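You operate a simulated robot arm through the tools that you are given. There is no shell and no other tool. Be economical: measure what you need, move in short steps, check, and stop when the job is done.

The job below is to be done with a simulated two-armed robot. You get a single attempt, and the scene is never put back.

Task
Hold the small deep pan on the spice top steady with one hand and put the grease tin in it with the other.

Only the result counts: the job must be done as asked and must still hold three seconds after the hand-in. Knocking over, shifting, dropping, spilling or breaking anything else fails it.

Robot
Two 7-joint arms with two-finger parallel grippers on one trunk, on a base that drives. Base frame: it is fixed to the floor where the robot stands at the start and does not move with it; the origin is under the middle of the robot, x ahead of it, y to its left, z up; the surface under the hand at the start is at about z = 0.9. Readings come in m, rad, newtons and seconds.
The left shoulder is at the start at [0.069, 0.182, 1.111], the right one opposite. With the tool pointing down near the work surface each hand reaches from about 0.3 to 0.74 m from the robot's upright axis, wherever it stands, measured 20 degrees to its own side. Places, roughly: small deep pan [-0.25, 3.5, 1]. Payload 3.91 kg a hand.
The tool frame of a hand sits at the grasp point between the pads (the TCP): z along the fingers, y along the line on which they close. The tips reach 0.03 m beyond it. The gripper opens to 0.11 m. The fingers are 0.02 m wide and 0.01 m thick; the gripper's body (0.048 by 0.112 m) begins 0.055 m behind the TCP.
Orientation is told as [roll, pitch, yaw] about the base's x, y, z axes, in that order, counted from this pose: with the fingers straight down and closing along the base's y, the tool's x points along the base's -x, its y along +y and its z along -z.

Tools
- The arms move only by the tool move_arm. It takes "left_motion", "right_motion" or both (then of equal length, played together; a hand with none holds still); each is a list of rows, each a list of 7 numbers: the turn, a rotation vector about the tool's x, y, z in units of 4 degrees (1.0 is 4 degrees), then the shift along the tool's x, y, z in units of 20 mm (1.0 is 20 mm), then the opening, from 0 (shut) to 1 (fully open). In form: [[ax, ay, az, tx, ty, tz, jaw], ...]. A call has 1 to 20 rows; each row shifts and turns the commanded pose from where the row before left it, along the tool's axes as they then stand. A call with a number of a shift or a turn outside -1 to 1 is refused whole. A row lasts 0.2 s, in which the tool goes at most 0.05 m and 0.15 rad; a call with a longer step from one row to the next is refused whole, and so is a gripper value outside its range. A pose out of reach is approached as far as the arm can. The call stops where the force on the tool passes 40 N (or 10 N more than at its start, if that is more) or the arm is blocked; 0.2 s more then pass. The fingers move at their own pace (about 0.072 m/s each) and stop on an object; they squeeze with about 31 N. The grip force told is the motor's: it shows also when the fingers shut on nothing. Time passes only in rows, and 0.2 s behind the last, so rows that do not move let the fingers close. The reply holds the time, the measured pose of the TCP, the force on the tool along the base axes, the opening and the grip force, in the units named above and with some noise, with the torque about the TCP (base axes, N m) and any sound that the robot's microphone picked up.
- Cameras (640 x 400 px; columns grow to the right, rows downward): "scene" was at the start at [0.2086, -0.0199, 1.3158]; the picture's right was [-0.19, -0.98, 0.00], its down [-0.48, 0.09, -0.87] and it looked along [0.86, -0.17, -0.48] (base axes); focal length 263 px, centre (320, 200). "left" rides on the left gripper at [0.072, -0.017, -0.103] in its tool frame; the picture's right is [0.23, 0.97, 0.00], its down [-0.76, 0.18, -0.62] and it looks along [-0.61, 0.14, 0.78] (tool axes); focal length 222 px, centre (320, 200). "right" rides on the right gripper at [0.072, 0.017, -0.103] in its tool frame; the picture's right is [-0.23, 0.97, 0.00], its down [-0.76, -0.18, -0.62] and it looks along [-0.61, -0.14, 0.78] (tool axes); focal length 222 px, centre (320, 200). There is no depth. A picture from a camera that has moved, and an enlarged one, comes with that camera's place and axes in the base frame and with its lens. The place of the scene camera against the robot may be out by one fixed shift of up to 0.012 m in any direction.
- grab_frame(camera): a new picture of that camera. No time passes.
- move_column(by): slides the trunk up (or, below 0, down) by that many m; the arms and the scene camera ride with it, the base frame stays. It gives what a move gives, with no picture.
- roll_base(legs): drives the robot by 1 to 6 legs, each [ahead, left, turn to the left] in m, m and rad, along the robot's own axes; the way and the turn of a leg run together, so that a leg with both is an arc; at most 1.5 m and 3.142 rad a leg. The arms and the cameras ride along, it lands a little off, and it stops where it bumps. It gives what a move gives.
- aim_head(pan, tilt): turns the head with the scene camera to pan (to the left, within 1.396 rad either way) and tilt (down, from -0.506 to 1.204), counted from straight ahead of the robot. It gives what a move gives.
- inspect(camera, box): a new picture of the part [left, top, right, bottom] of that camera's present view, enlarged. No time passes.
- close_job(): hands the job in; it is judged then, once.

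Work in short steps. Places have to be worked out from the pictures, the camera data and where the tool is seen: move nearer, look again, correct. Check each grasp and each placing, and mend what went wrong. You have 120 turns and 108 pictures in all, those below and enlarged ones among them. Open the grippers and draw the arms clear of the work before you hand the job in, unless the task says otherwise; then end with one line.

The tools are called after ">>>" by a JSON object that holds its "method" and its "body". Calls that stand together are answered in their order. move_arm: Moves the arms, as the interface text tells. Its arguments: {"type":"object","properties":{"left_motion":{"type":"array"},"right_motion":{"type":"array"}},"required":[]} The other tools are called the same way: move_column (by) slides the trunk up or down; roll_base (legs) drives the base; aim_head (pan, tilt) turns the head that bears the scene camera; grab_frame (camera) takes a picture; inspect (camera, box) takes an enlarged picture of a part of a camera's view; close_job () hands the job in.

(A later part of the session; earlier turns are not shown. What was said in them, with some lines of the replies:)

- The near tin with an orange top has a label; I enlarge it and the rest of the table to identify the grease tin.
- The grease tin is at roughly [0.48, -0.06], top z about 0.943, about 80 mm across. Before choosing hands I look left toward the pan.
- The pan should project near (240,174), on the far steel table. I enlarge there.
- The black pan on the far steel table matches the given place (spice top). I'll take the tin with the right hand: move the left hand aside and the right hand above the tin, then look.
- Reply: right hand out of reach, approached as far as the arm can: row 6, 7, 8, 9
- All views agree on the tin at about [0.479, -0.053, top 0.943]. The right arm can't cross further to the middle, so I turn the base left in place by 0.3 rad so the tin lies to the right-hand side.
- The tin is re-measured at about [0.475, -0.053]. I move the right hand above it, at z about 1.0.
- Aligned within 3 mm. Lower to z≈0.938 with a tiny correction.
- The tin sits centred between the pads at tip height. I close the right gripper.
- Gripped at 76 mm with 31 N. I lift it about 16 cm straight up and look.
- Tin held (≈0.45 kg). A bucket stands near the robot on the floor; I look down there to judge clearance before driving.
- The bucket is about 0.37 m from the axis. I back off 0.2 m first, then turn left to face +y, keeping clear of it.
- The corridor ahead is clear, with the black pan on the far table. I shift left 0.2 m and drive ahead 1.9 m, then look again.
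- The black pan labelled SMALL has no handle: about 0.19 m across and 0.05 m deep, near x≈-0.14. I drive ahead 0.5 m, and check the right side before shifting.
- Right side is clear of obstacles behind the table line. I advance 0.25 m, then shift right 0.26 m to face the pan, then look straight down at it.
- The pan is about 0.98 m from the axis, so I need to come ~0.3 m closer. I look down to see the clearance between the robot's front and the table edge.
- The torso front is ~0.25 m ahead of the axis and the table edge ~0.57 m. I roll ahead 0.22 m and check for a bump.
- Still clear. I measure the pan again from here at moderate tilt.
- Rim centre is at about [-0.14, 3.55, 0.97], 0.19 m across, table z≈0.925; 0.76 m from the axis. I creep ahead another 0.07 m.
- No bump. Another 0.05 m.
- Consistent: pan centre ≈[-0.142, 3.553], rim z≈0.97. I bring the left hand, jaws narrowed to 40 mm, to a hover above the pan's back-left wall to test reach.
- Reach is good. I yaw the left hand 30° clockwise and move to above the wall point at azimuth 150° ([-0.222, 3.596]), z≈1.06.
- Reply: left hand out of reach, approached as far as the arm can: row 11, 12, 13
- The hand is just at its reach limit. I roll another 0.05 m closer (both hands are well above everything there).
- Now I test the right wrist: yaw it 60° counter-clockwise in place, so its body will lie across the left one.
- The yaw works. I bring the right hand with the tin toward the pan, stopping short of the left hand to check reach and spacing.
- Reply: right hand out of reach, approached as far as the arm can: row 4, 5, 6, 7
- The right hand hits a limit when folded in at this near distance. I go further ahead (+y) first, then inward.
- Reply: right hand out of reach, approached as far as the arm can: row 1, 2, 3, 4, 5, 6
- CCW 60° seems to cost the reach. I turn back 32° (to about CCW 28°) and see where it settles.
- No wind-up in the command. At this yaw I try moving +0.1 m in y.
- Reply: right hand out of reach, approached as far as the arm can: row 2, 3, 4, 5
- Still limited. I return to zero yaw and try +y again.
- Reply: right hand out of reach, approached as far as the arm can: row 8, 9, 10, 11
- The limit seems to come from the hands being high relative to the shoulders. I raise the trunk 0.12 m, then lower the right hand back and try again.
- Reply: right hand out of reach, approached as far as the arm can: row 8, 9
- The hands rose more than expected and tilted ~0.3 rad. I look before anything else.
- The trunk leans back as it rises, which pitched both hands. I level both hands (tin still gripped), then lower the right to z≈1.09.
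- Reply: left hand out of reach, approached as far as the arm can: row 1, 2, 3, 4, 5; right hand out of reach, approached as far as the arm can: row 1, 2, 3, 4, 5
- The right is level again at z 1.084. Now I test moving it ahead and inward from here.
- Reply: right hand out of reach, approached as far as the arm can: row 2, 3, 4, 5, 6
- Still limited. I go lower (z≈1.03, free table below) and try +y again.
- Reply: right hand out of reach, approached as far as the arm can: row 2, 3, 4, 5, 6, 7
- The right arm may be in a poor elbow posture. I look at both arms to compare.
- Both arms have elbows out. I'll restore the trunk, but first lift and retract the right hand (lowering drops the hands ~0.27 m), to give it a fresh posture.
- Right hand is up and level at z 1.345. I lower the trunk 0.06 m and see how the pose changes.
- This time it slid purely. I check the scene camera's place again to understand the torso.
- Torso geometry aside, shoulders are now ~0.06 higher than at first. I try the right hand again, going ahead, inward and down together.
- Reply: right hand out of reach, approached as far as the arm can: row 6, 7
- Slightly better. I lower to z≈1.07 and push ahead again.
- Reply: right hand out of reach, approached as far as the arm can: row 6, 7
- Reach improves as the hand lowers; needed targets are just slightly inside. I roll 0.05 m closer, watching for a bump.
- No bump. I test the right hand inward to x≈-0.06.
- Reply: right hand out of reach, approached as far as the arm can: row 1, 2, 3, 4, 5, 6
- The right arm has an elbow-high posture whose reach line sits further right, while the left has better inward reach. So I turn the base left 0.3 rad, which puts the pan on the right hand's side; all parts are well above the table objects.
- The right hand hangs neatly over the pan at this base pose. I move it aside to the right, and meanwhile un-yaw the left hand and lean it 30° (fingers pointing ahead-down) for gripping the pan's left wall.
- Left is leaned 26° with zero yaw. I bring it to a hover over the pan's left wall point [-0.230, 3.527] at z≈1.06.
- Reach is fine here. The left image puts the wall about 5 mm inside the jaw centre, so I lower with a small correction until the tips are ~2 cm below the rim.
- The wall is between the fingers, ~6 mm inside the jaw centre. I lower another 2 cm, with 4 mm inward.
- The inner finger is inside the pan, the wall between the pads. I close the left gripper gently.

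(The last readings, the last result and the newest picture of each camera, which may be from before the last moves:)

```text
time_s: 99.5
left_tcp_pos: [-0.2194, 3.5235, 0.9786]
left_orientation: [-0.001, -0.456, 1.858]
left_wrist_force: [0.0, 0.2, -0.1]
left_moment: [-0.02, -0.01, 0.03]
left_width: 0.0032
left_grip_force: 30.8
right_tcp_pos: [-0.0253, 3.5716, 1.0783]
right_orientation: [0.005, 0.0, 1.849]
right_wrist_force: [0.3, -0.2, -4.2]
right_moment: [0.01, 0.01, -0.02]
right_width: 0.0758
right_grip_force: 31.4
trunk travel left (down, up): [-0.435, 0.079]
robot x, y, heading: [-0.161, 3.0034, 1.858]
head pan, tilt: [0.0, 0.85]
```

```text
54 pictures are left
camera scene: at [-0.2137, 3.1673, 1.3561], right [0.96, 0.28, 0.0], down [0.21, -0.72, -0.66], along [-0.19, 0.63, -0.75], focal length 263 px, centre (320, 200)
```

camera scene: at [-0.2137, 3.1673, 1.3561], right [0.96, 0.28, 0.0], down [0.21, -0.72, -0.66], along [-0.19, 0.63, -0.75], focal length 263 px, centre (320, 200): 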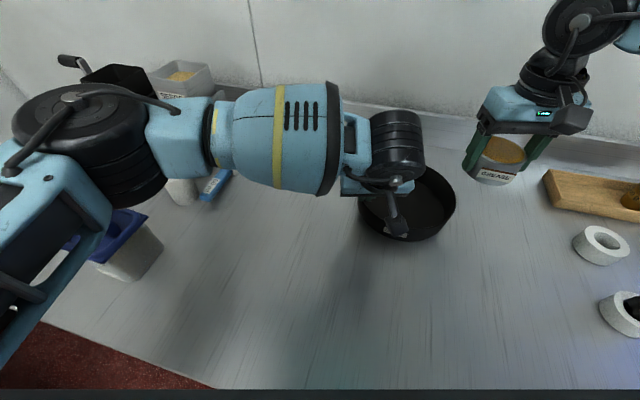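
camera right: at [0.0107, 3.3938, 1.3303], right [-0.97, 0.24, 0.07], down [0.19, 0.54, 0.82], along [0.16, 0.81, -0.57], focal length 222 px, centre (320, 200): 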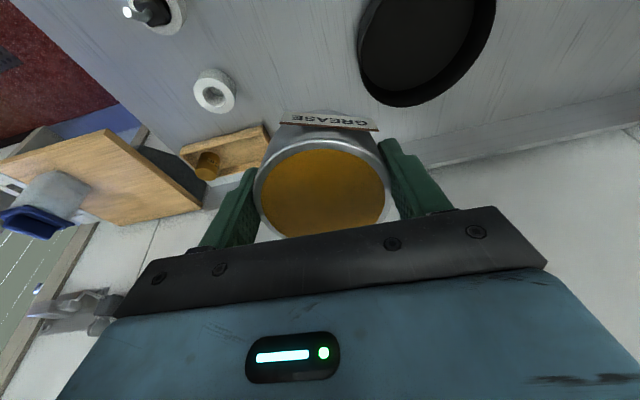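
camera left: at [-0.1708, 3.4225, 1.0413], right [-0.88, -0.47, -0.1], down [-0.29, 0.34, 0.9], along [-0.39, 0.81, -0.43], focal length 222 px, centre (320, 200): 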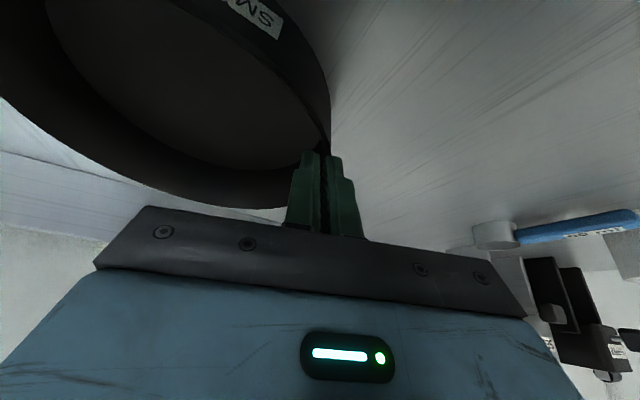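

The left hand holds the pan wall (3 mm, 31 N). I bring the tin above the pan, slightly right of centre: target [-0.114, 3.572], keeping height.

>>> {"method": "move_arm", "body": {"right_motion": [[0, 0, 0, -0.244, 0.856, 0, 0.3], [0, 0, 0, -0.244, 0.856, 0, 0.3], [0, 0, 0, -0.244, 0.856, 0, 0.3], [0, 0, 0, -0.244, 0.856, 0, 0.3], [0, 0, 0, -0.244, 0.856, 0, 0.3]]}}

>>> {"method": "grab_frame", "body": {"camera": "scene"}}

>>> {"method": "grab_frame", "body": {"camera": "right"}}

```text
time_s: 100.7
left_tcp_pos: [-0.2189, 3.5239, 0.9793]
left_orientation: [-0.003, -0.458, 1.859]
left_wrist_force: [-0.7, 0.5, 0.5]
left_moment: [-0.09, -0.07, 0.03]
left_width: 0.0031
left_grip_force: 31.0
right_tcp_pos: [-0.1149, 3.57, 1.0785]
right_orientation: [0.005, 0.002, 1.849]
right_wrist_force: [-0.3, -0.7, -4.3]
right_moment: [-0.05, 0.0, -0.06]
right_width: 0.0757
right_grip_force: 30.8
trunk travel left (down, up): [-0.435, 0.079]
robot x, y, heading: [-0.1605, 3.0047, 1.857]
head pan, tilt: [0.0, 0.85]
```

```text
53 pictures are left
camera scene: at [-0.2141, 3.1676, 1.356], right [0.96, 0.28, 0.0], down [0.21, -0.72, -0.66], along [-0.19, 0.63, -0.75], focal length 263 px, centre (320, 200)
```

scene: 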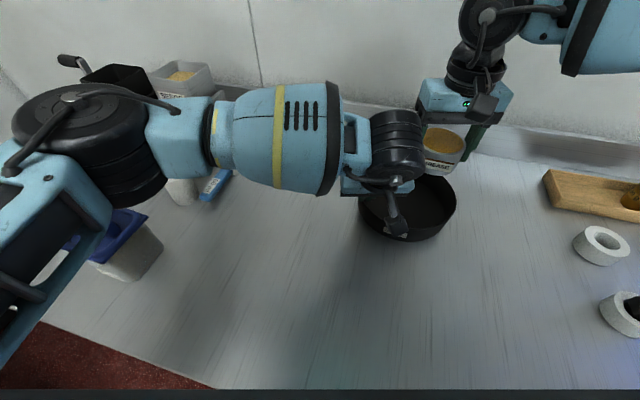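

```text
52 pictures are left
camera right: at [-0.112, 3.497, 1.181], right [-1.0, -0.05, 0.0], down [-0.03, 0.78, 0.62], along [-0.03, 0.62, -0.78], focal length 222 px, centre (320, 200)
```

right: 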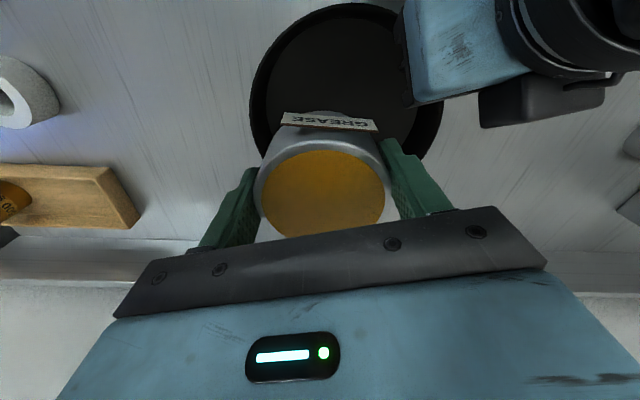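

From the right camera and the left contact point, the pan centre is ≈[-0.142, 3.572], R≈0.09. I shift the tin to about [-0.124, 3.584] (clear of the left gripper body) and lower to just above the rim.

>>> {"method": "move_arm", "body": {"right_motion": [[0, 0, 0, -0.8, 0.25, 0, 0.3], [0, 0, 0, 0, 0, 0.7, 0.3], [0, 0, 0, 0, 0, 0.8, 0.3], [0, 0, 0, 0, 0, 0.8, 0.3]]}}

>>> {"method": "grab_frame", "body": {"camera": "right"}}

>>> {"method": "grab_frame", "body": {"camera": "scene"}}

```text
time_s: 101.7
left_tcp_pos: [-0.219, 3.5229, 0.9801]
left_orientation: [-0.005, -0.458, 1.858]
left_wrist_force: [-0.5, 0.2, 0.7]
left_moment: [-0.04, -0.05, -0.01]
left_width: 0.0032
left_grip_force: 30.6
right_tcp_pos: [-0.1221, 3.5838, 1.0317]
right_orientation: [0.005, 0.0, 1.847]
right_wrist_force: [0.0, 0.4, -5.1]
right_moment: [-0.01, -0.01, -0.01]
right_width: 0.0759
right_grip_force: 31.0
trunk travel left (down, up): [-0.435, 0.079]
robot x, y, heading: [-0.1595, 3.0025, 1.857]
head pan, tilt: [0.0, 0.85]
```

```text
51 pictures are left
camera right: at [-0.1205, 3.5109, 1.1349], right [-1.0, -0.05, 0.0], down [-0.04, 0.78, 0.62], along [-0.03, 0.62, -0.78], focal length 222 px, centre (320, 200)
```

right: 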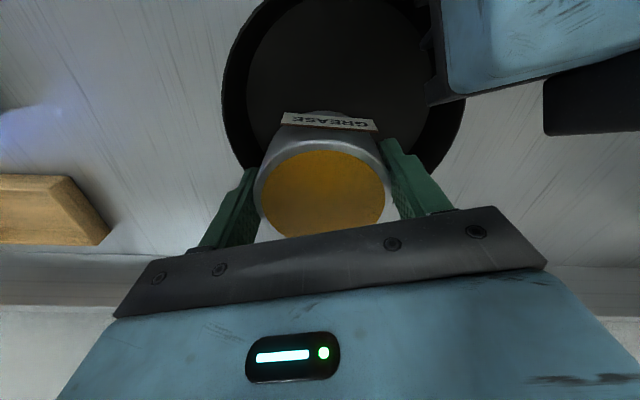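

```text
50 pictures are left
camera scene: at [-0.2138, 3.1674, 1.3561], right [0.96, 0.28, 0.0], down [0.21, -0.72, -0.66], along [-0.19, 0.63, -0.75], focal length 263 px, centre (320, 200)
```

scene: 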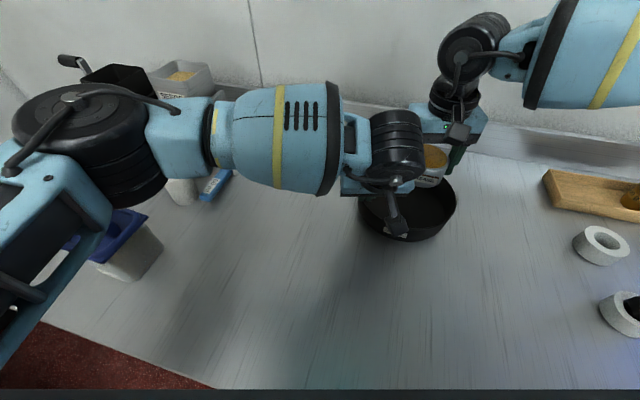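

Spacing looks right, tin within the rim. I lower into the pan in small steps toward the expected seat at TCP ≈0.967.

>>> {"method": "move_arm", "body": {"right_motion": [[0, 0, 0, 0, 0, 0.6, 0.3], [0, 0, 0, 0, 0, 0.6, 0.3], [0, 0, 0, 0, 0, 0.6, 0.3], [0, 0, 0, 0, 0, 0.5, 0.3], [0, 0, 0, 0, 0, 0.3, 0.3]]}}

>>> {"method": "grab_frame", "body": {"camera": "right"}}

```text
time_s: 102.9
left_tcp_pos: [-0.2197, 3.5239, 0.98]
left_orientation: [-0.004, -0.457, 1.86]
left_wrist_force: [0.2, 0.3, 0.7]
left_moment: [-0.04, -0.04, 0.04]
left_width: 0.003
left_grip_force: 30.7
right_tcp_pos: [-0.1236, 3.5839, 0.9808]
right_orientation: [0.005, 0.002, 1.848]
right_wrist_force: [0.0, -0.1, -4.0]
right_moment: [-0.02, 0.0, 0.02]
right_width: 0.0763
right_grip_force: 31.2
trunk travel left (down, up): [-0.435, 0.079]
robot x, y, heading: [-0.1641, 3.0005, 1.859]
head pan, tilt: [0.0, 0.85]
```

```text
49 pictures are left
camera right: at [-0.1205, 3.5102, 1.0833], right [-1.0, -0.05, 0.01], down [-0.03, 0.78, 0.62], along [-0.03, 0.62, -0.78], focal length 222 px, centre (320, 200)
```

right: 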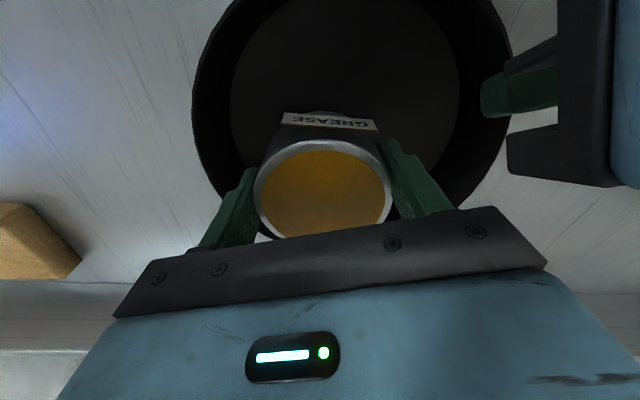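

The tin is inside the pan, clear of walls and the left gripper. Continue down in fine steps until contact shows.

>>> {"method": "move_arm", "body": {"right_motion": [[0, 0, 0, 0, 0, 0.25, 0.3], [0, 0, 0, 0, 0, 0.25, 0.3], [0, 0, 0, 0, 0, 0.2, 0.3]]}}

```text
time_s: 103.7
left_tcp_pos: [-0.2198, 3.5242, 0.9801]
left_orientation: [-0.003, -0.458, 1.858]
left_wrist_force: [0.3, 0.1, -0.2]
left_moment: [0.0, -0.05, 0.04]
left_width: 0.0032
left_grip_force: 31.0
right_tcp_pos: [-0.1236, 3.585, 0.966]
right_orientation: [0.006, -0.001, 1.849]
right_wrist_force: [-0.6, 0.8, -4.1]
right_moment: [-0.02, 0.0, -0.01]
right_width: 0.0759
right_grip_force: 30.2
trunk travel left (down, up): [-0.435, 0.079]
robot x, y, heading: [-0.157, 3.0038, 1.855]
head pan, tilt: [0.0, 0.85]
```

No contact yet. Another few millimetres at a time.

>>> {"method": "move_arm", "body": {"right_motion": [[0, 0, 0, 0, 0, 0.2, 0.3], [0, 0, 0, 0, 0, 0.15, 0.3]]}}

```text
time_s: 104.3
left_tcp_pos: [-0.2201, 3.5222, 0.9796]
left_orientation: [-0.003, -0.458, 1.858]
left_wrist_force: [-0.6, -0.3, -0.1]
left_moment: [0.01, -0.03, 0.07]
left_width: 0.003
left_grip_force: 30.8
right_tcp_pos: [-0.125, 3.5846, 0.9588]
right_orientation: [0.004, 0.001, 1.846]
right_wrist_force: [0.7, -0.1, -4.8]
right_moment: [-0.04, -0.01, -0.01]
right_width: 0.076
right_grip_force: 30.8
trunk travel left (down, up): [-0.435, 0.079]
robot x, y, heading: [-0.16, 3.0037, 1.852]
head pan, tilt: [0.0, 0.85]
```

>>> {"method": "move_arm", "body": {"right_motion": [[0, 0, 0, 0, 0, 0.15, 0.3], [0, 0, 0, 0, 0, 0.15, 0.3]]}}

>>> {"method": "grab_frame", "body": {"camera": "right"}}

```text
time_s: 104.9
left_tcp_pos: [-0.2188, 3.5244, 0.9792]
left_orientation: [-0.004, -0.457, 1.858]
left_wrist_force: [-1.0, 0.3, -0.2]
left_moment: [0.01, -0.02, 0.06]
left_width: 0.0036
left_grip_force: 30.9
right_tcp_pos: [-0.1228, 3.584, 0.953]
right_orientation: [0.005, 0.0, 1.847]
right_wrist_force: [-0.4, 0.7, -5.0]
right_moment: [0.02, -0.02, 0.01]
right_width: 0.0764
right_grip_force: 31.2
trunk travel left (down, up): [-0.435, 0.079]
robot x, y, heading: [-0.163, 3.0038, 1.859]
head pan, tilt: [0.0, 0.85]
```

```text
48 pictures are left
camera right: at [-0.1207, 3.5108, 1.0559], right [-1.0, -0.05, 0.01], down [-0.03, 0.78, 0.62], along [-0.03, 0.62, -0.78], focal length 222 px, centre (320, 200)
```

right: 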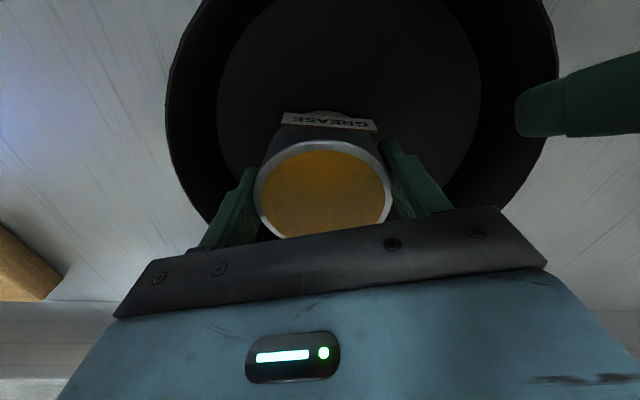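

Not seated yet (table likely ≈0.90). Continue downward.

>>> {"method": "move_arm", "body": {"right_motion": [[0, 0, 0, 0, 0, 0.12, 0.3], [0, 0, 0, 0, 0, 0.12, 0.3], [0, 0, 0, 0, 0, 0.1, 0.3]]}}

```text
time_s: 105.7
left_tcp_pos: [-0.2198, 3.5234, 0.9799]
left_orientation: [-0.004, -0.458, 1.858]
left_wrist_force: [-0.6, 0.8, 0.7]
left_moment: [-0.03, -0.03, -0.01]
left_width: 0.0031
left_grip_force: 30.7
right_tcp_pos: [-0.1233, 3.5836, 0.9467]
right_orientation: [0.006, 0.001, 1.849]
right_wrist_force: [0.3, -0.4, -4.1]
right_moment: [-0.05, -0.03, 0.01]
right_width: 0.0759
right_grip_force: 31.3
trunk travel left (down, up): [-0.435, 0.079]
robot x, y, heading: [-0.161, 3.0025, 1.851]
head pan, tilt: [0.0, 0.85]
```

>>> {"method": "move_arm", "body": {"right_motion": [[0, 0, 0, 0, 0, 0.1, 0.3], [0, 0, 0, 0, 0, 0.1, 0.3]]}}

```text
time_s: 106.3
left_tcp_pos: [-0.2187, 3.5238, 0.9799]
left_orientation: [-0.004, -0.461, 1.859]
left_wrist_force: [1.5, 0.6, -0.2]
left_moment: [-0.01, -0.07, 0.02]
left_width: 0.0032
left_grip_force: 31.3
right_tcp_pos: [-0.1231, 3.5847, 0.9423]
right_orientation: [0.007, 0.001, 1.848]
right_wrist_force: [0.8, -0.8, -1.6]
right_moment: [-0.01, -0.06, -0.03]
right_width: 0.076
right_grip_force: 30.8
trunk travel left (down, up): [-0.435, 0.079]
robot x, y, heading: [-0.1591, 3.0064, 1.854]
head pan, tilt: [0.0, 0.85]
```

The load is beginning to go off the hand (-1.6 N): contact at TCP 0.942. I lower 1–2 mm more, then release just slightly.

>>> {"method": "move_arm", "body": {"right_motion": [[0, 0, 0, 0, 0, 0.06, 0.3], [0, 0, 0, 0, 0, 0, 0.74], [0, 0, 0, 0, 0, 0, 0.77], [0, 0, 0, 0, 0, 0, 0.8], [0, 0, 0, 0, 0, 0, 0.8]]}}

>>> {"method": "grab_frame", "body": {"camera": "right"}}

```text
time_s: 107.5
left_tcp_pos: [-0.2209, 3.5225, 0.9793]
left_orientation: [-0.004, -0.459, 1.859]
left_wrist_force: [-1.0, -0.2, 0.3]
left_moment: [-0.03, -0.06, 0.06]
left_width: 0.0032
left_grip_force: 31.2
right_tcp_pos: [-0.1231, 3.5836, 0.9422]
right_orientation: [0.005, -0.001, 1.848]
right_wrist_force: [0.1, -0.1, -0.1]
right_moment: [-0.01, -0.03, 0.02]
right_width: 0.088
right_grip_force: 0.1
trunk travel left (down, up): [-0.435, 0.079]
robot x, y, heading: [-0.1569, 3.0013, 1.853]
head pan, tilt: [0.0, 0.85]
```

```text
47 pictures are left
camera right: at [-0.1204, 3.5106, 1.0442], right [-1.0, -0.05, 0.01], down [-0.03, 0.78, 0.62], along [-0.03, 0.62, -0.78], focal length 222 px, centre (320, 200)
```

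right: 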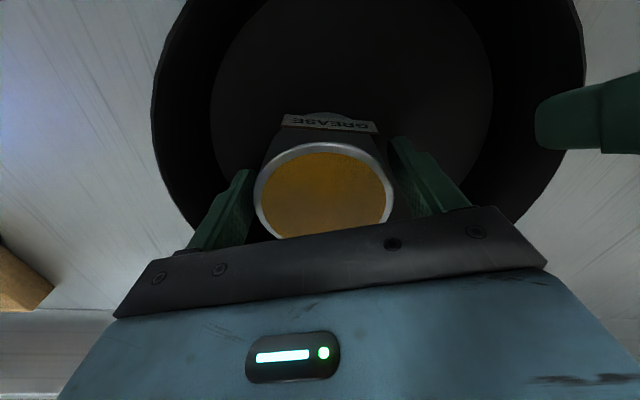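

Released, tin standing in the pan, left still holding. I raise the right hand straight up with the same opening.

>>> {"method": "move_arm", "body": {"right_motion": [[0, 0, 0, 0, 0, -0.3, 0.8], [0, 0, 0, 0, 0, -0.5, 0.8], [0, 0, 0, 0, 0, -0.8, 0.8], [0, 0, 0, 0, 0, -0.8, 0.8], [0, 0, 0, 0, 0, -0.9, 0.8], [0, 0, 0, 0, 0, -0.9, 0.8], [0, 0, 0, 0, 0, -0.9, 0.8], [0, 0, 0, 0, 0, -0.9, 0.8]]}}

>>> {"method": "grab_frame", "body": {"camera": "right"}}

```text
time_s: 109.3
left_tcp_pos: [-0.219, 3.5234, 0.9794]
left_orientation: [-0.005, -0.459, 1.858]
left_wrist_force: [-0.7, -0.4, -0.4]
left_moment: [0.03, -0.04, 0.01]
left_width: 0.0031
left_grip_force: 31.0
right_tcp_pos: [-0.1223, 3.5861, 1.0621]
right_orientation: [0.006, -0.001, 1.848]
right_wrist_force: [-0.5, -0.4, -1.2]
right_moment: [0.0, -0.01, 0.0]
right_width: 0.088
right_grip_force: 0.1
trunk travel left (down, up): [-0.435, 0.079]
robot x, y, heading: [-0.1599, 3.0039, 1.857]
head pan, tilt: [0.0, 0.85]
```

```text
46 pictures are left
camera right: at [-0.1193, 3.5116, 1.1644], right [-1.0, -0.05, 0.01], down [-0.04, 0.78, 0.62], along [-0.03, 0.62, -0.78], focal length 222 px, centre (320, 200)
```

right: 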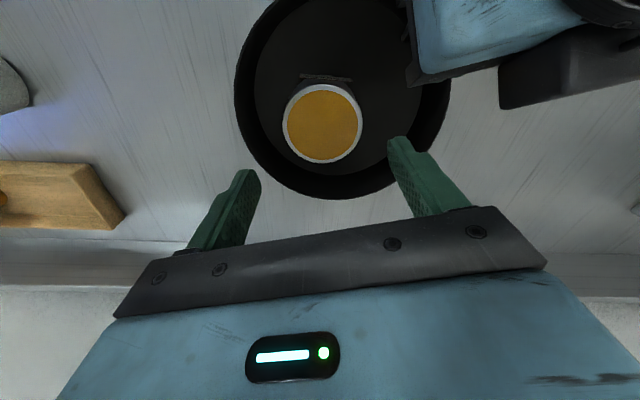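

The tin stands flat inside the pan. I move the right hand away to the right, then open the left jaws a little.

>>> {"method": "move_arm", "body": {"right_motion": [[0, 0, 0, 0.2, -0.9, -0.2, 0.8], [0, 0, 0, 0.2, -0.9, -0.2, 0.8], [0, 0, 0, 0.2, -0.9, -0.2, 0.8], [0, 0, 0, 0.2, -0.9, -0.2, 0.8], [0, 0, 0, 0.2, -0.9, -0.2, 0.8], [0, 0, 0, 0.2, -0.9, -0.2, 0.8], [0, 0, 0, 0.2, -0.9, -0.2, 0.8], [0, 0, 0, 0, 0, 0, 0.8], [0, 0, 0, 0, 0, 0, 0.8], [0, 0, 0, 0, 0, 0, 0.8]], "left_motion": [[0, 0, 0, 0, 0, 0, 0], [0, 0, 0, 0, 0, 0, 0], [0, 0, 0, 0, 0, 0, 0], [0, 0, 0, 0, 0, 0, 0], [0, 0, 0, 0, 0, 0, 0], [0, 0, 0, 0, 0, 0, 0], [0, 0, 0, 0, 0, 0, 0.1], [0, 0, 0, 0, 0, 0, 0.2], [0, 0, 0, 0, 0, 0, 0.3], [0, 0, 0, 0, 0, 0, 0.3]]}}

>>> {"method": "grab_frame", "body": {"camera": "left"}}

```text
time_s: 111.5
left_tcp_pos: [-0.22, 3.5236, 0.9799]
left_orientation: [-0.004, -0.46, 1.858]
left_wrist_force: [-0.8, 0.4, 0.1]
left_moment: [-0.03, 0.06, -0.02]
left_width: 0.0332
left_grip_force: 0.0
right_tcp_pos: [0.0061, 3.5915, 1.0875]
right_orientation: [0.004, 0.0, 1.849]
right_wrist_force: [0.3, -0.9, -0.1]
right_moment: [-0.02, -0.02, -0.05]
right_width: 0.088
right_grip_force: 0.1
trunk travel left (down, up): [-0.435, 0.079]
robot x, y, heading: [-0.1595, 3.0023, 1.855]
head pan, tilt: [0.0, 0.85]
```

```text
45 pictures are left
camera left: at [-0.1709, 3.4222, 1.0415], right [-0.88, -0.47, -0.1], down [-0.29, 0.34, 0.9], along [-0.39, 0.81, -0.43], focal length 222 px, centre (320, 200)
```

left: 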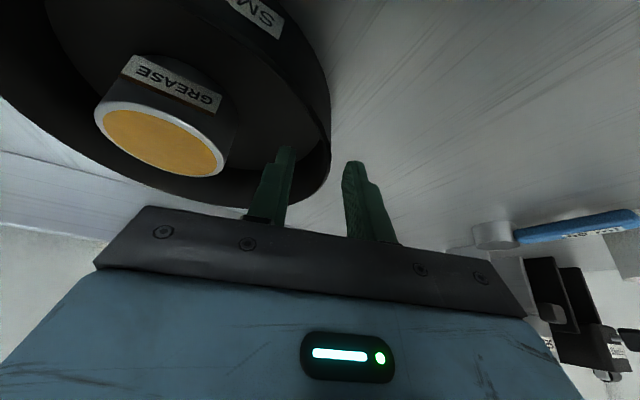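

Left jaws are free of the wall. I raise the left hand straight up, then slightly back toward the robot.

>>> {"method": "move_arm", "body": {"left_motion": [[0, 0, 0, -0.22, 0, -0.45, 0.3], [0, 0, 0, -0.35, 0, -0.72, 0.3], [0, 0, 0, -0.44, 0, -0.9, 0.3], [0, 0, 0, -0.44, 0, -0.9, 0.3], [0, 0, 0, -0.44, 0, -0.9, 0.3], [0, 0, 0, -0.44, 0, -0.9, 0.3], [0, 0, 0, -0.44, 0, -0.9, 0.3], [0, 0, 0, -0.44, 0, -0.9, 0.3], [0, 0, 0, -0.44, 0, -0.9, 0.3], [0, 0, 0, -0.44, 0, -0.9, 0.3], [0, 0, 0, 0.3, 0.6, -0.3, 0.3], [0, 0, 0, 0.3, 0.6, -0.3, 0.3], [0, 0, 0, 0.3, 0.6, -0.3, 0.3], [0, 0, 0, 0.3, 0.6, -0.3, 0.3]]}}

>>> {"method": "grab_frame", "body": {"camera": "scene"}}

```text
time_s: 114.5
left_tcp_pos: [-0.2577, 3.4778, 1.1758]
left_orientation: [-0.002, -0.46, 1.859]
left_wrist_force: [-0.3, 0.0, 0.1]
left_moment: [-0.01, -0.01, 0.0]
left_width: 0.033
left_grip_force: 0.0
right_tcp_pos: [0.0052, 3.5916, 1.0873]
right_orientation: [0.006, -0.001, 1.848]
right_wrist_force: [0.0, -0.7, 0.4]
right_moment: [0.0, -0.01, 0.0]
right_width: 0.0879
right_grip_force: 0.0
trunk travel left (down, up): [-0.435, 0.079]
robot x, y, heading: [-0.1589, 3.0015, 1.857]
head pan, tilt: [0.0, 0.85]
```

```text
44 pictures are left
camera scene: at [-0.2141, 3.1667, 1.3562], right [0.96, 0.28, 0.0], down [0.21, -0.72, -0.66], along [-0.19, 0.63, -0.75], focal length 263 px, centre (320, 200)
```

scene: 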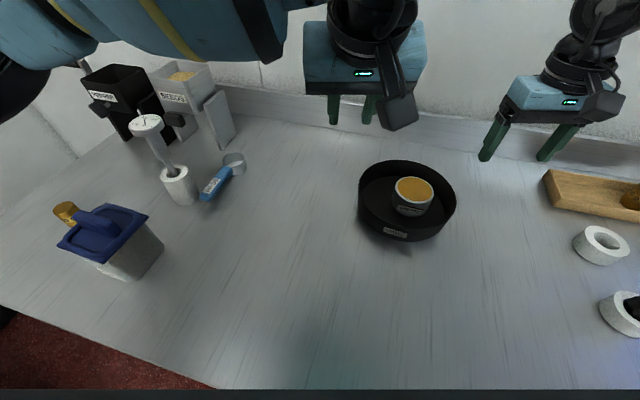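

Tin in pan, pan in place, nothing else disturbed. I open both grippers fully, clear of everything, then hand in.

>>> {"method": "move_arm", "body": {"left_motion": [[0, 0, 0, 0, 0, 0, 1], [0, 0, 0, 0, 0, 0, 1], [0, 0, 0, 0, 0, 0, 1], [0, 0, 0, 0, 0, 0, 1]], "right_motion": [[0, 0, 0, 0, 0, -0.8, 1], [0, 0, 0, 0, 0, -0.8, 1], [0, 0, 0, 0, 0, 0, 1], [0, 0, 0, 0, 0, 0, 1]]}}

>>> {"method": "close_job", "body": {}}

```text
time_s: 115.5
left_tcp_pos: [-0.2566, 3.4773, 1.1761]
left_orientation: [-0.004, -0.459, 1.859]
left_wrist_force: [0.2, 0.4, 0.5]
left_moment: [0.02, -0.01, 0.02]
left_width: 0.11
left_grip_force: 0.0
right_tcp_pos: [0.0054, 3.5924, 1.121]
right_orientation: [0.005, -0.001, 1.85]
right_wrist_force: [0.0, 0.3, 1.0]
right_moment: [0.03, 0.03, -0.01]
right_width: 0.1101
right_grip_force: 0.0
trunk travel left (down, up): [-0.435, 0.079]
robot x, y, heading: [-0.1599, 3.0021, 1.861]
head pan, tilt: [0.0, 0.85]
```

```text
The job is handed in.
```

The job is handed in: the left hand held the small deep pan steady while the right set the grease tin in it, and the last picture shows the tin standing in the pan, nothing else visibly disturbed, and both hands open and clear.
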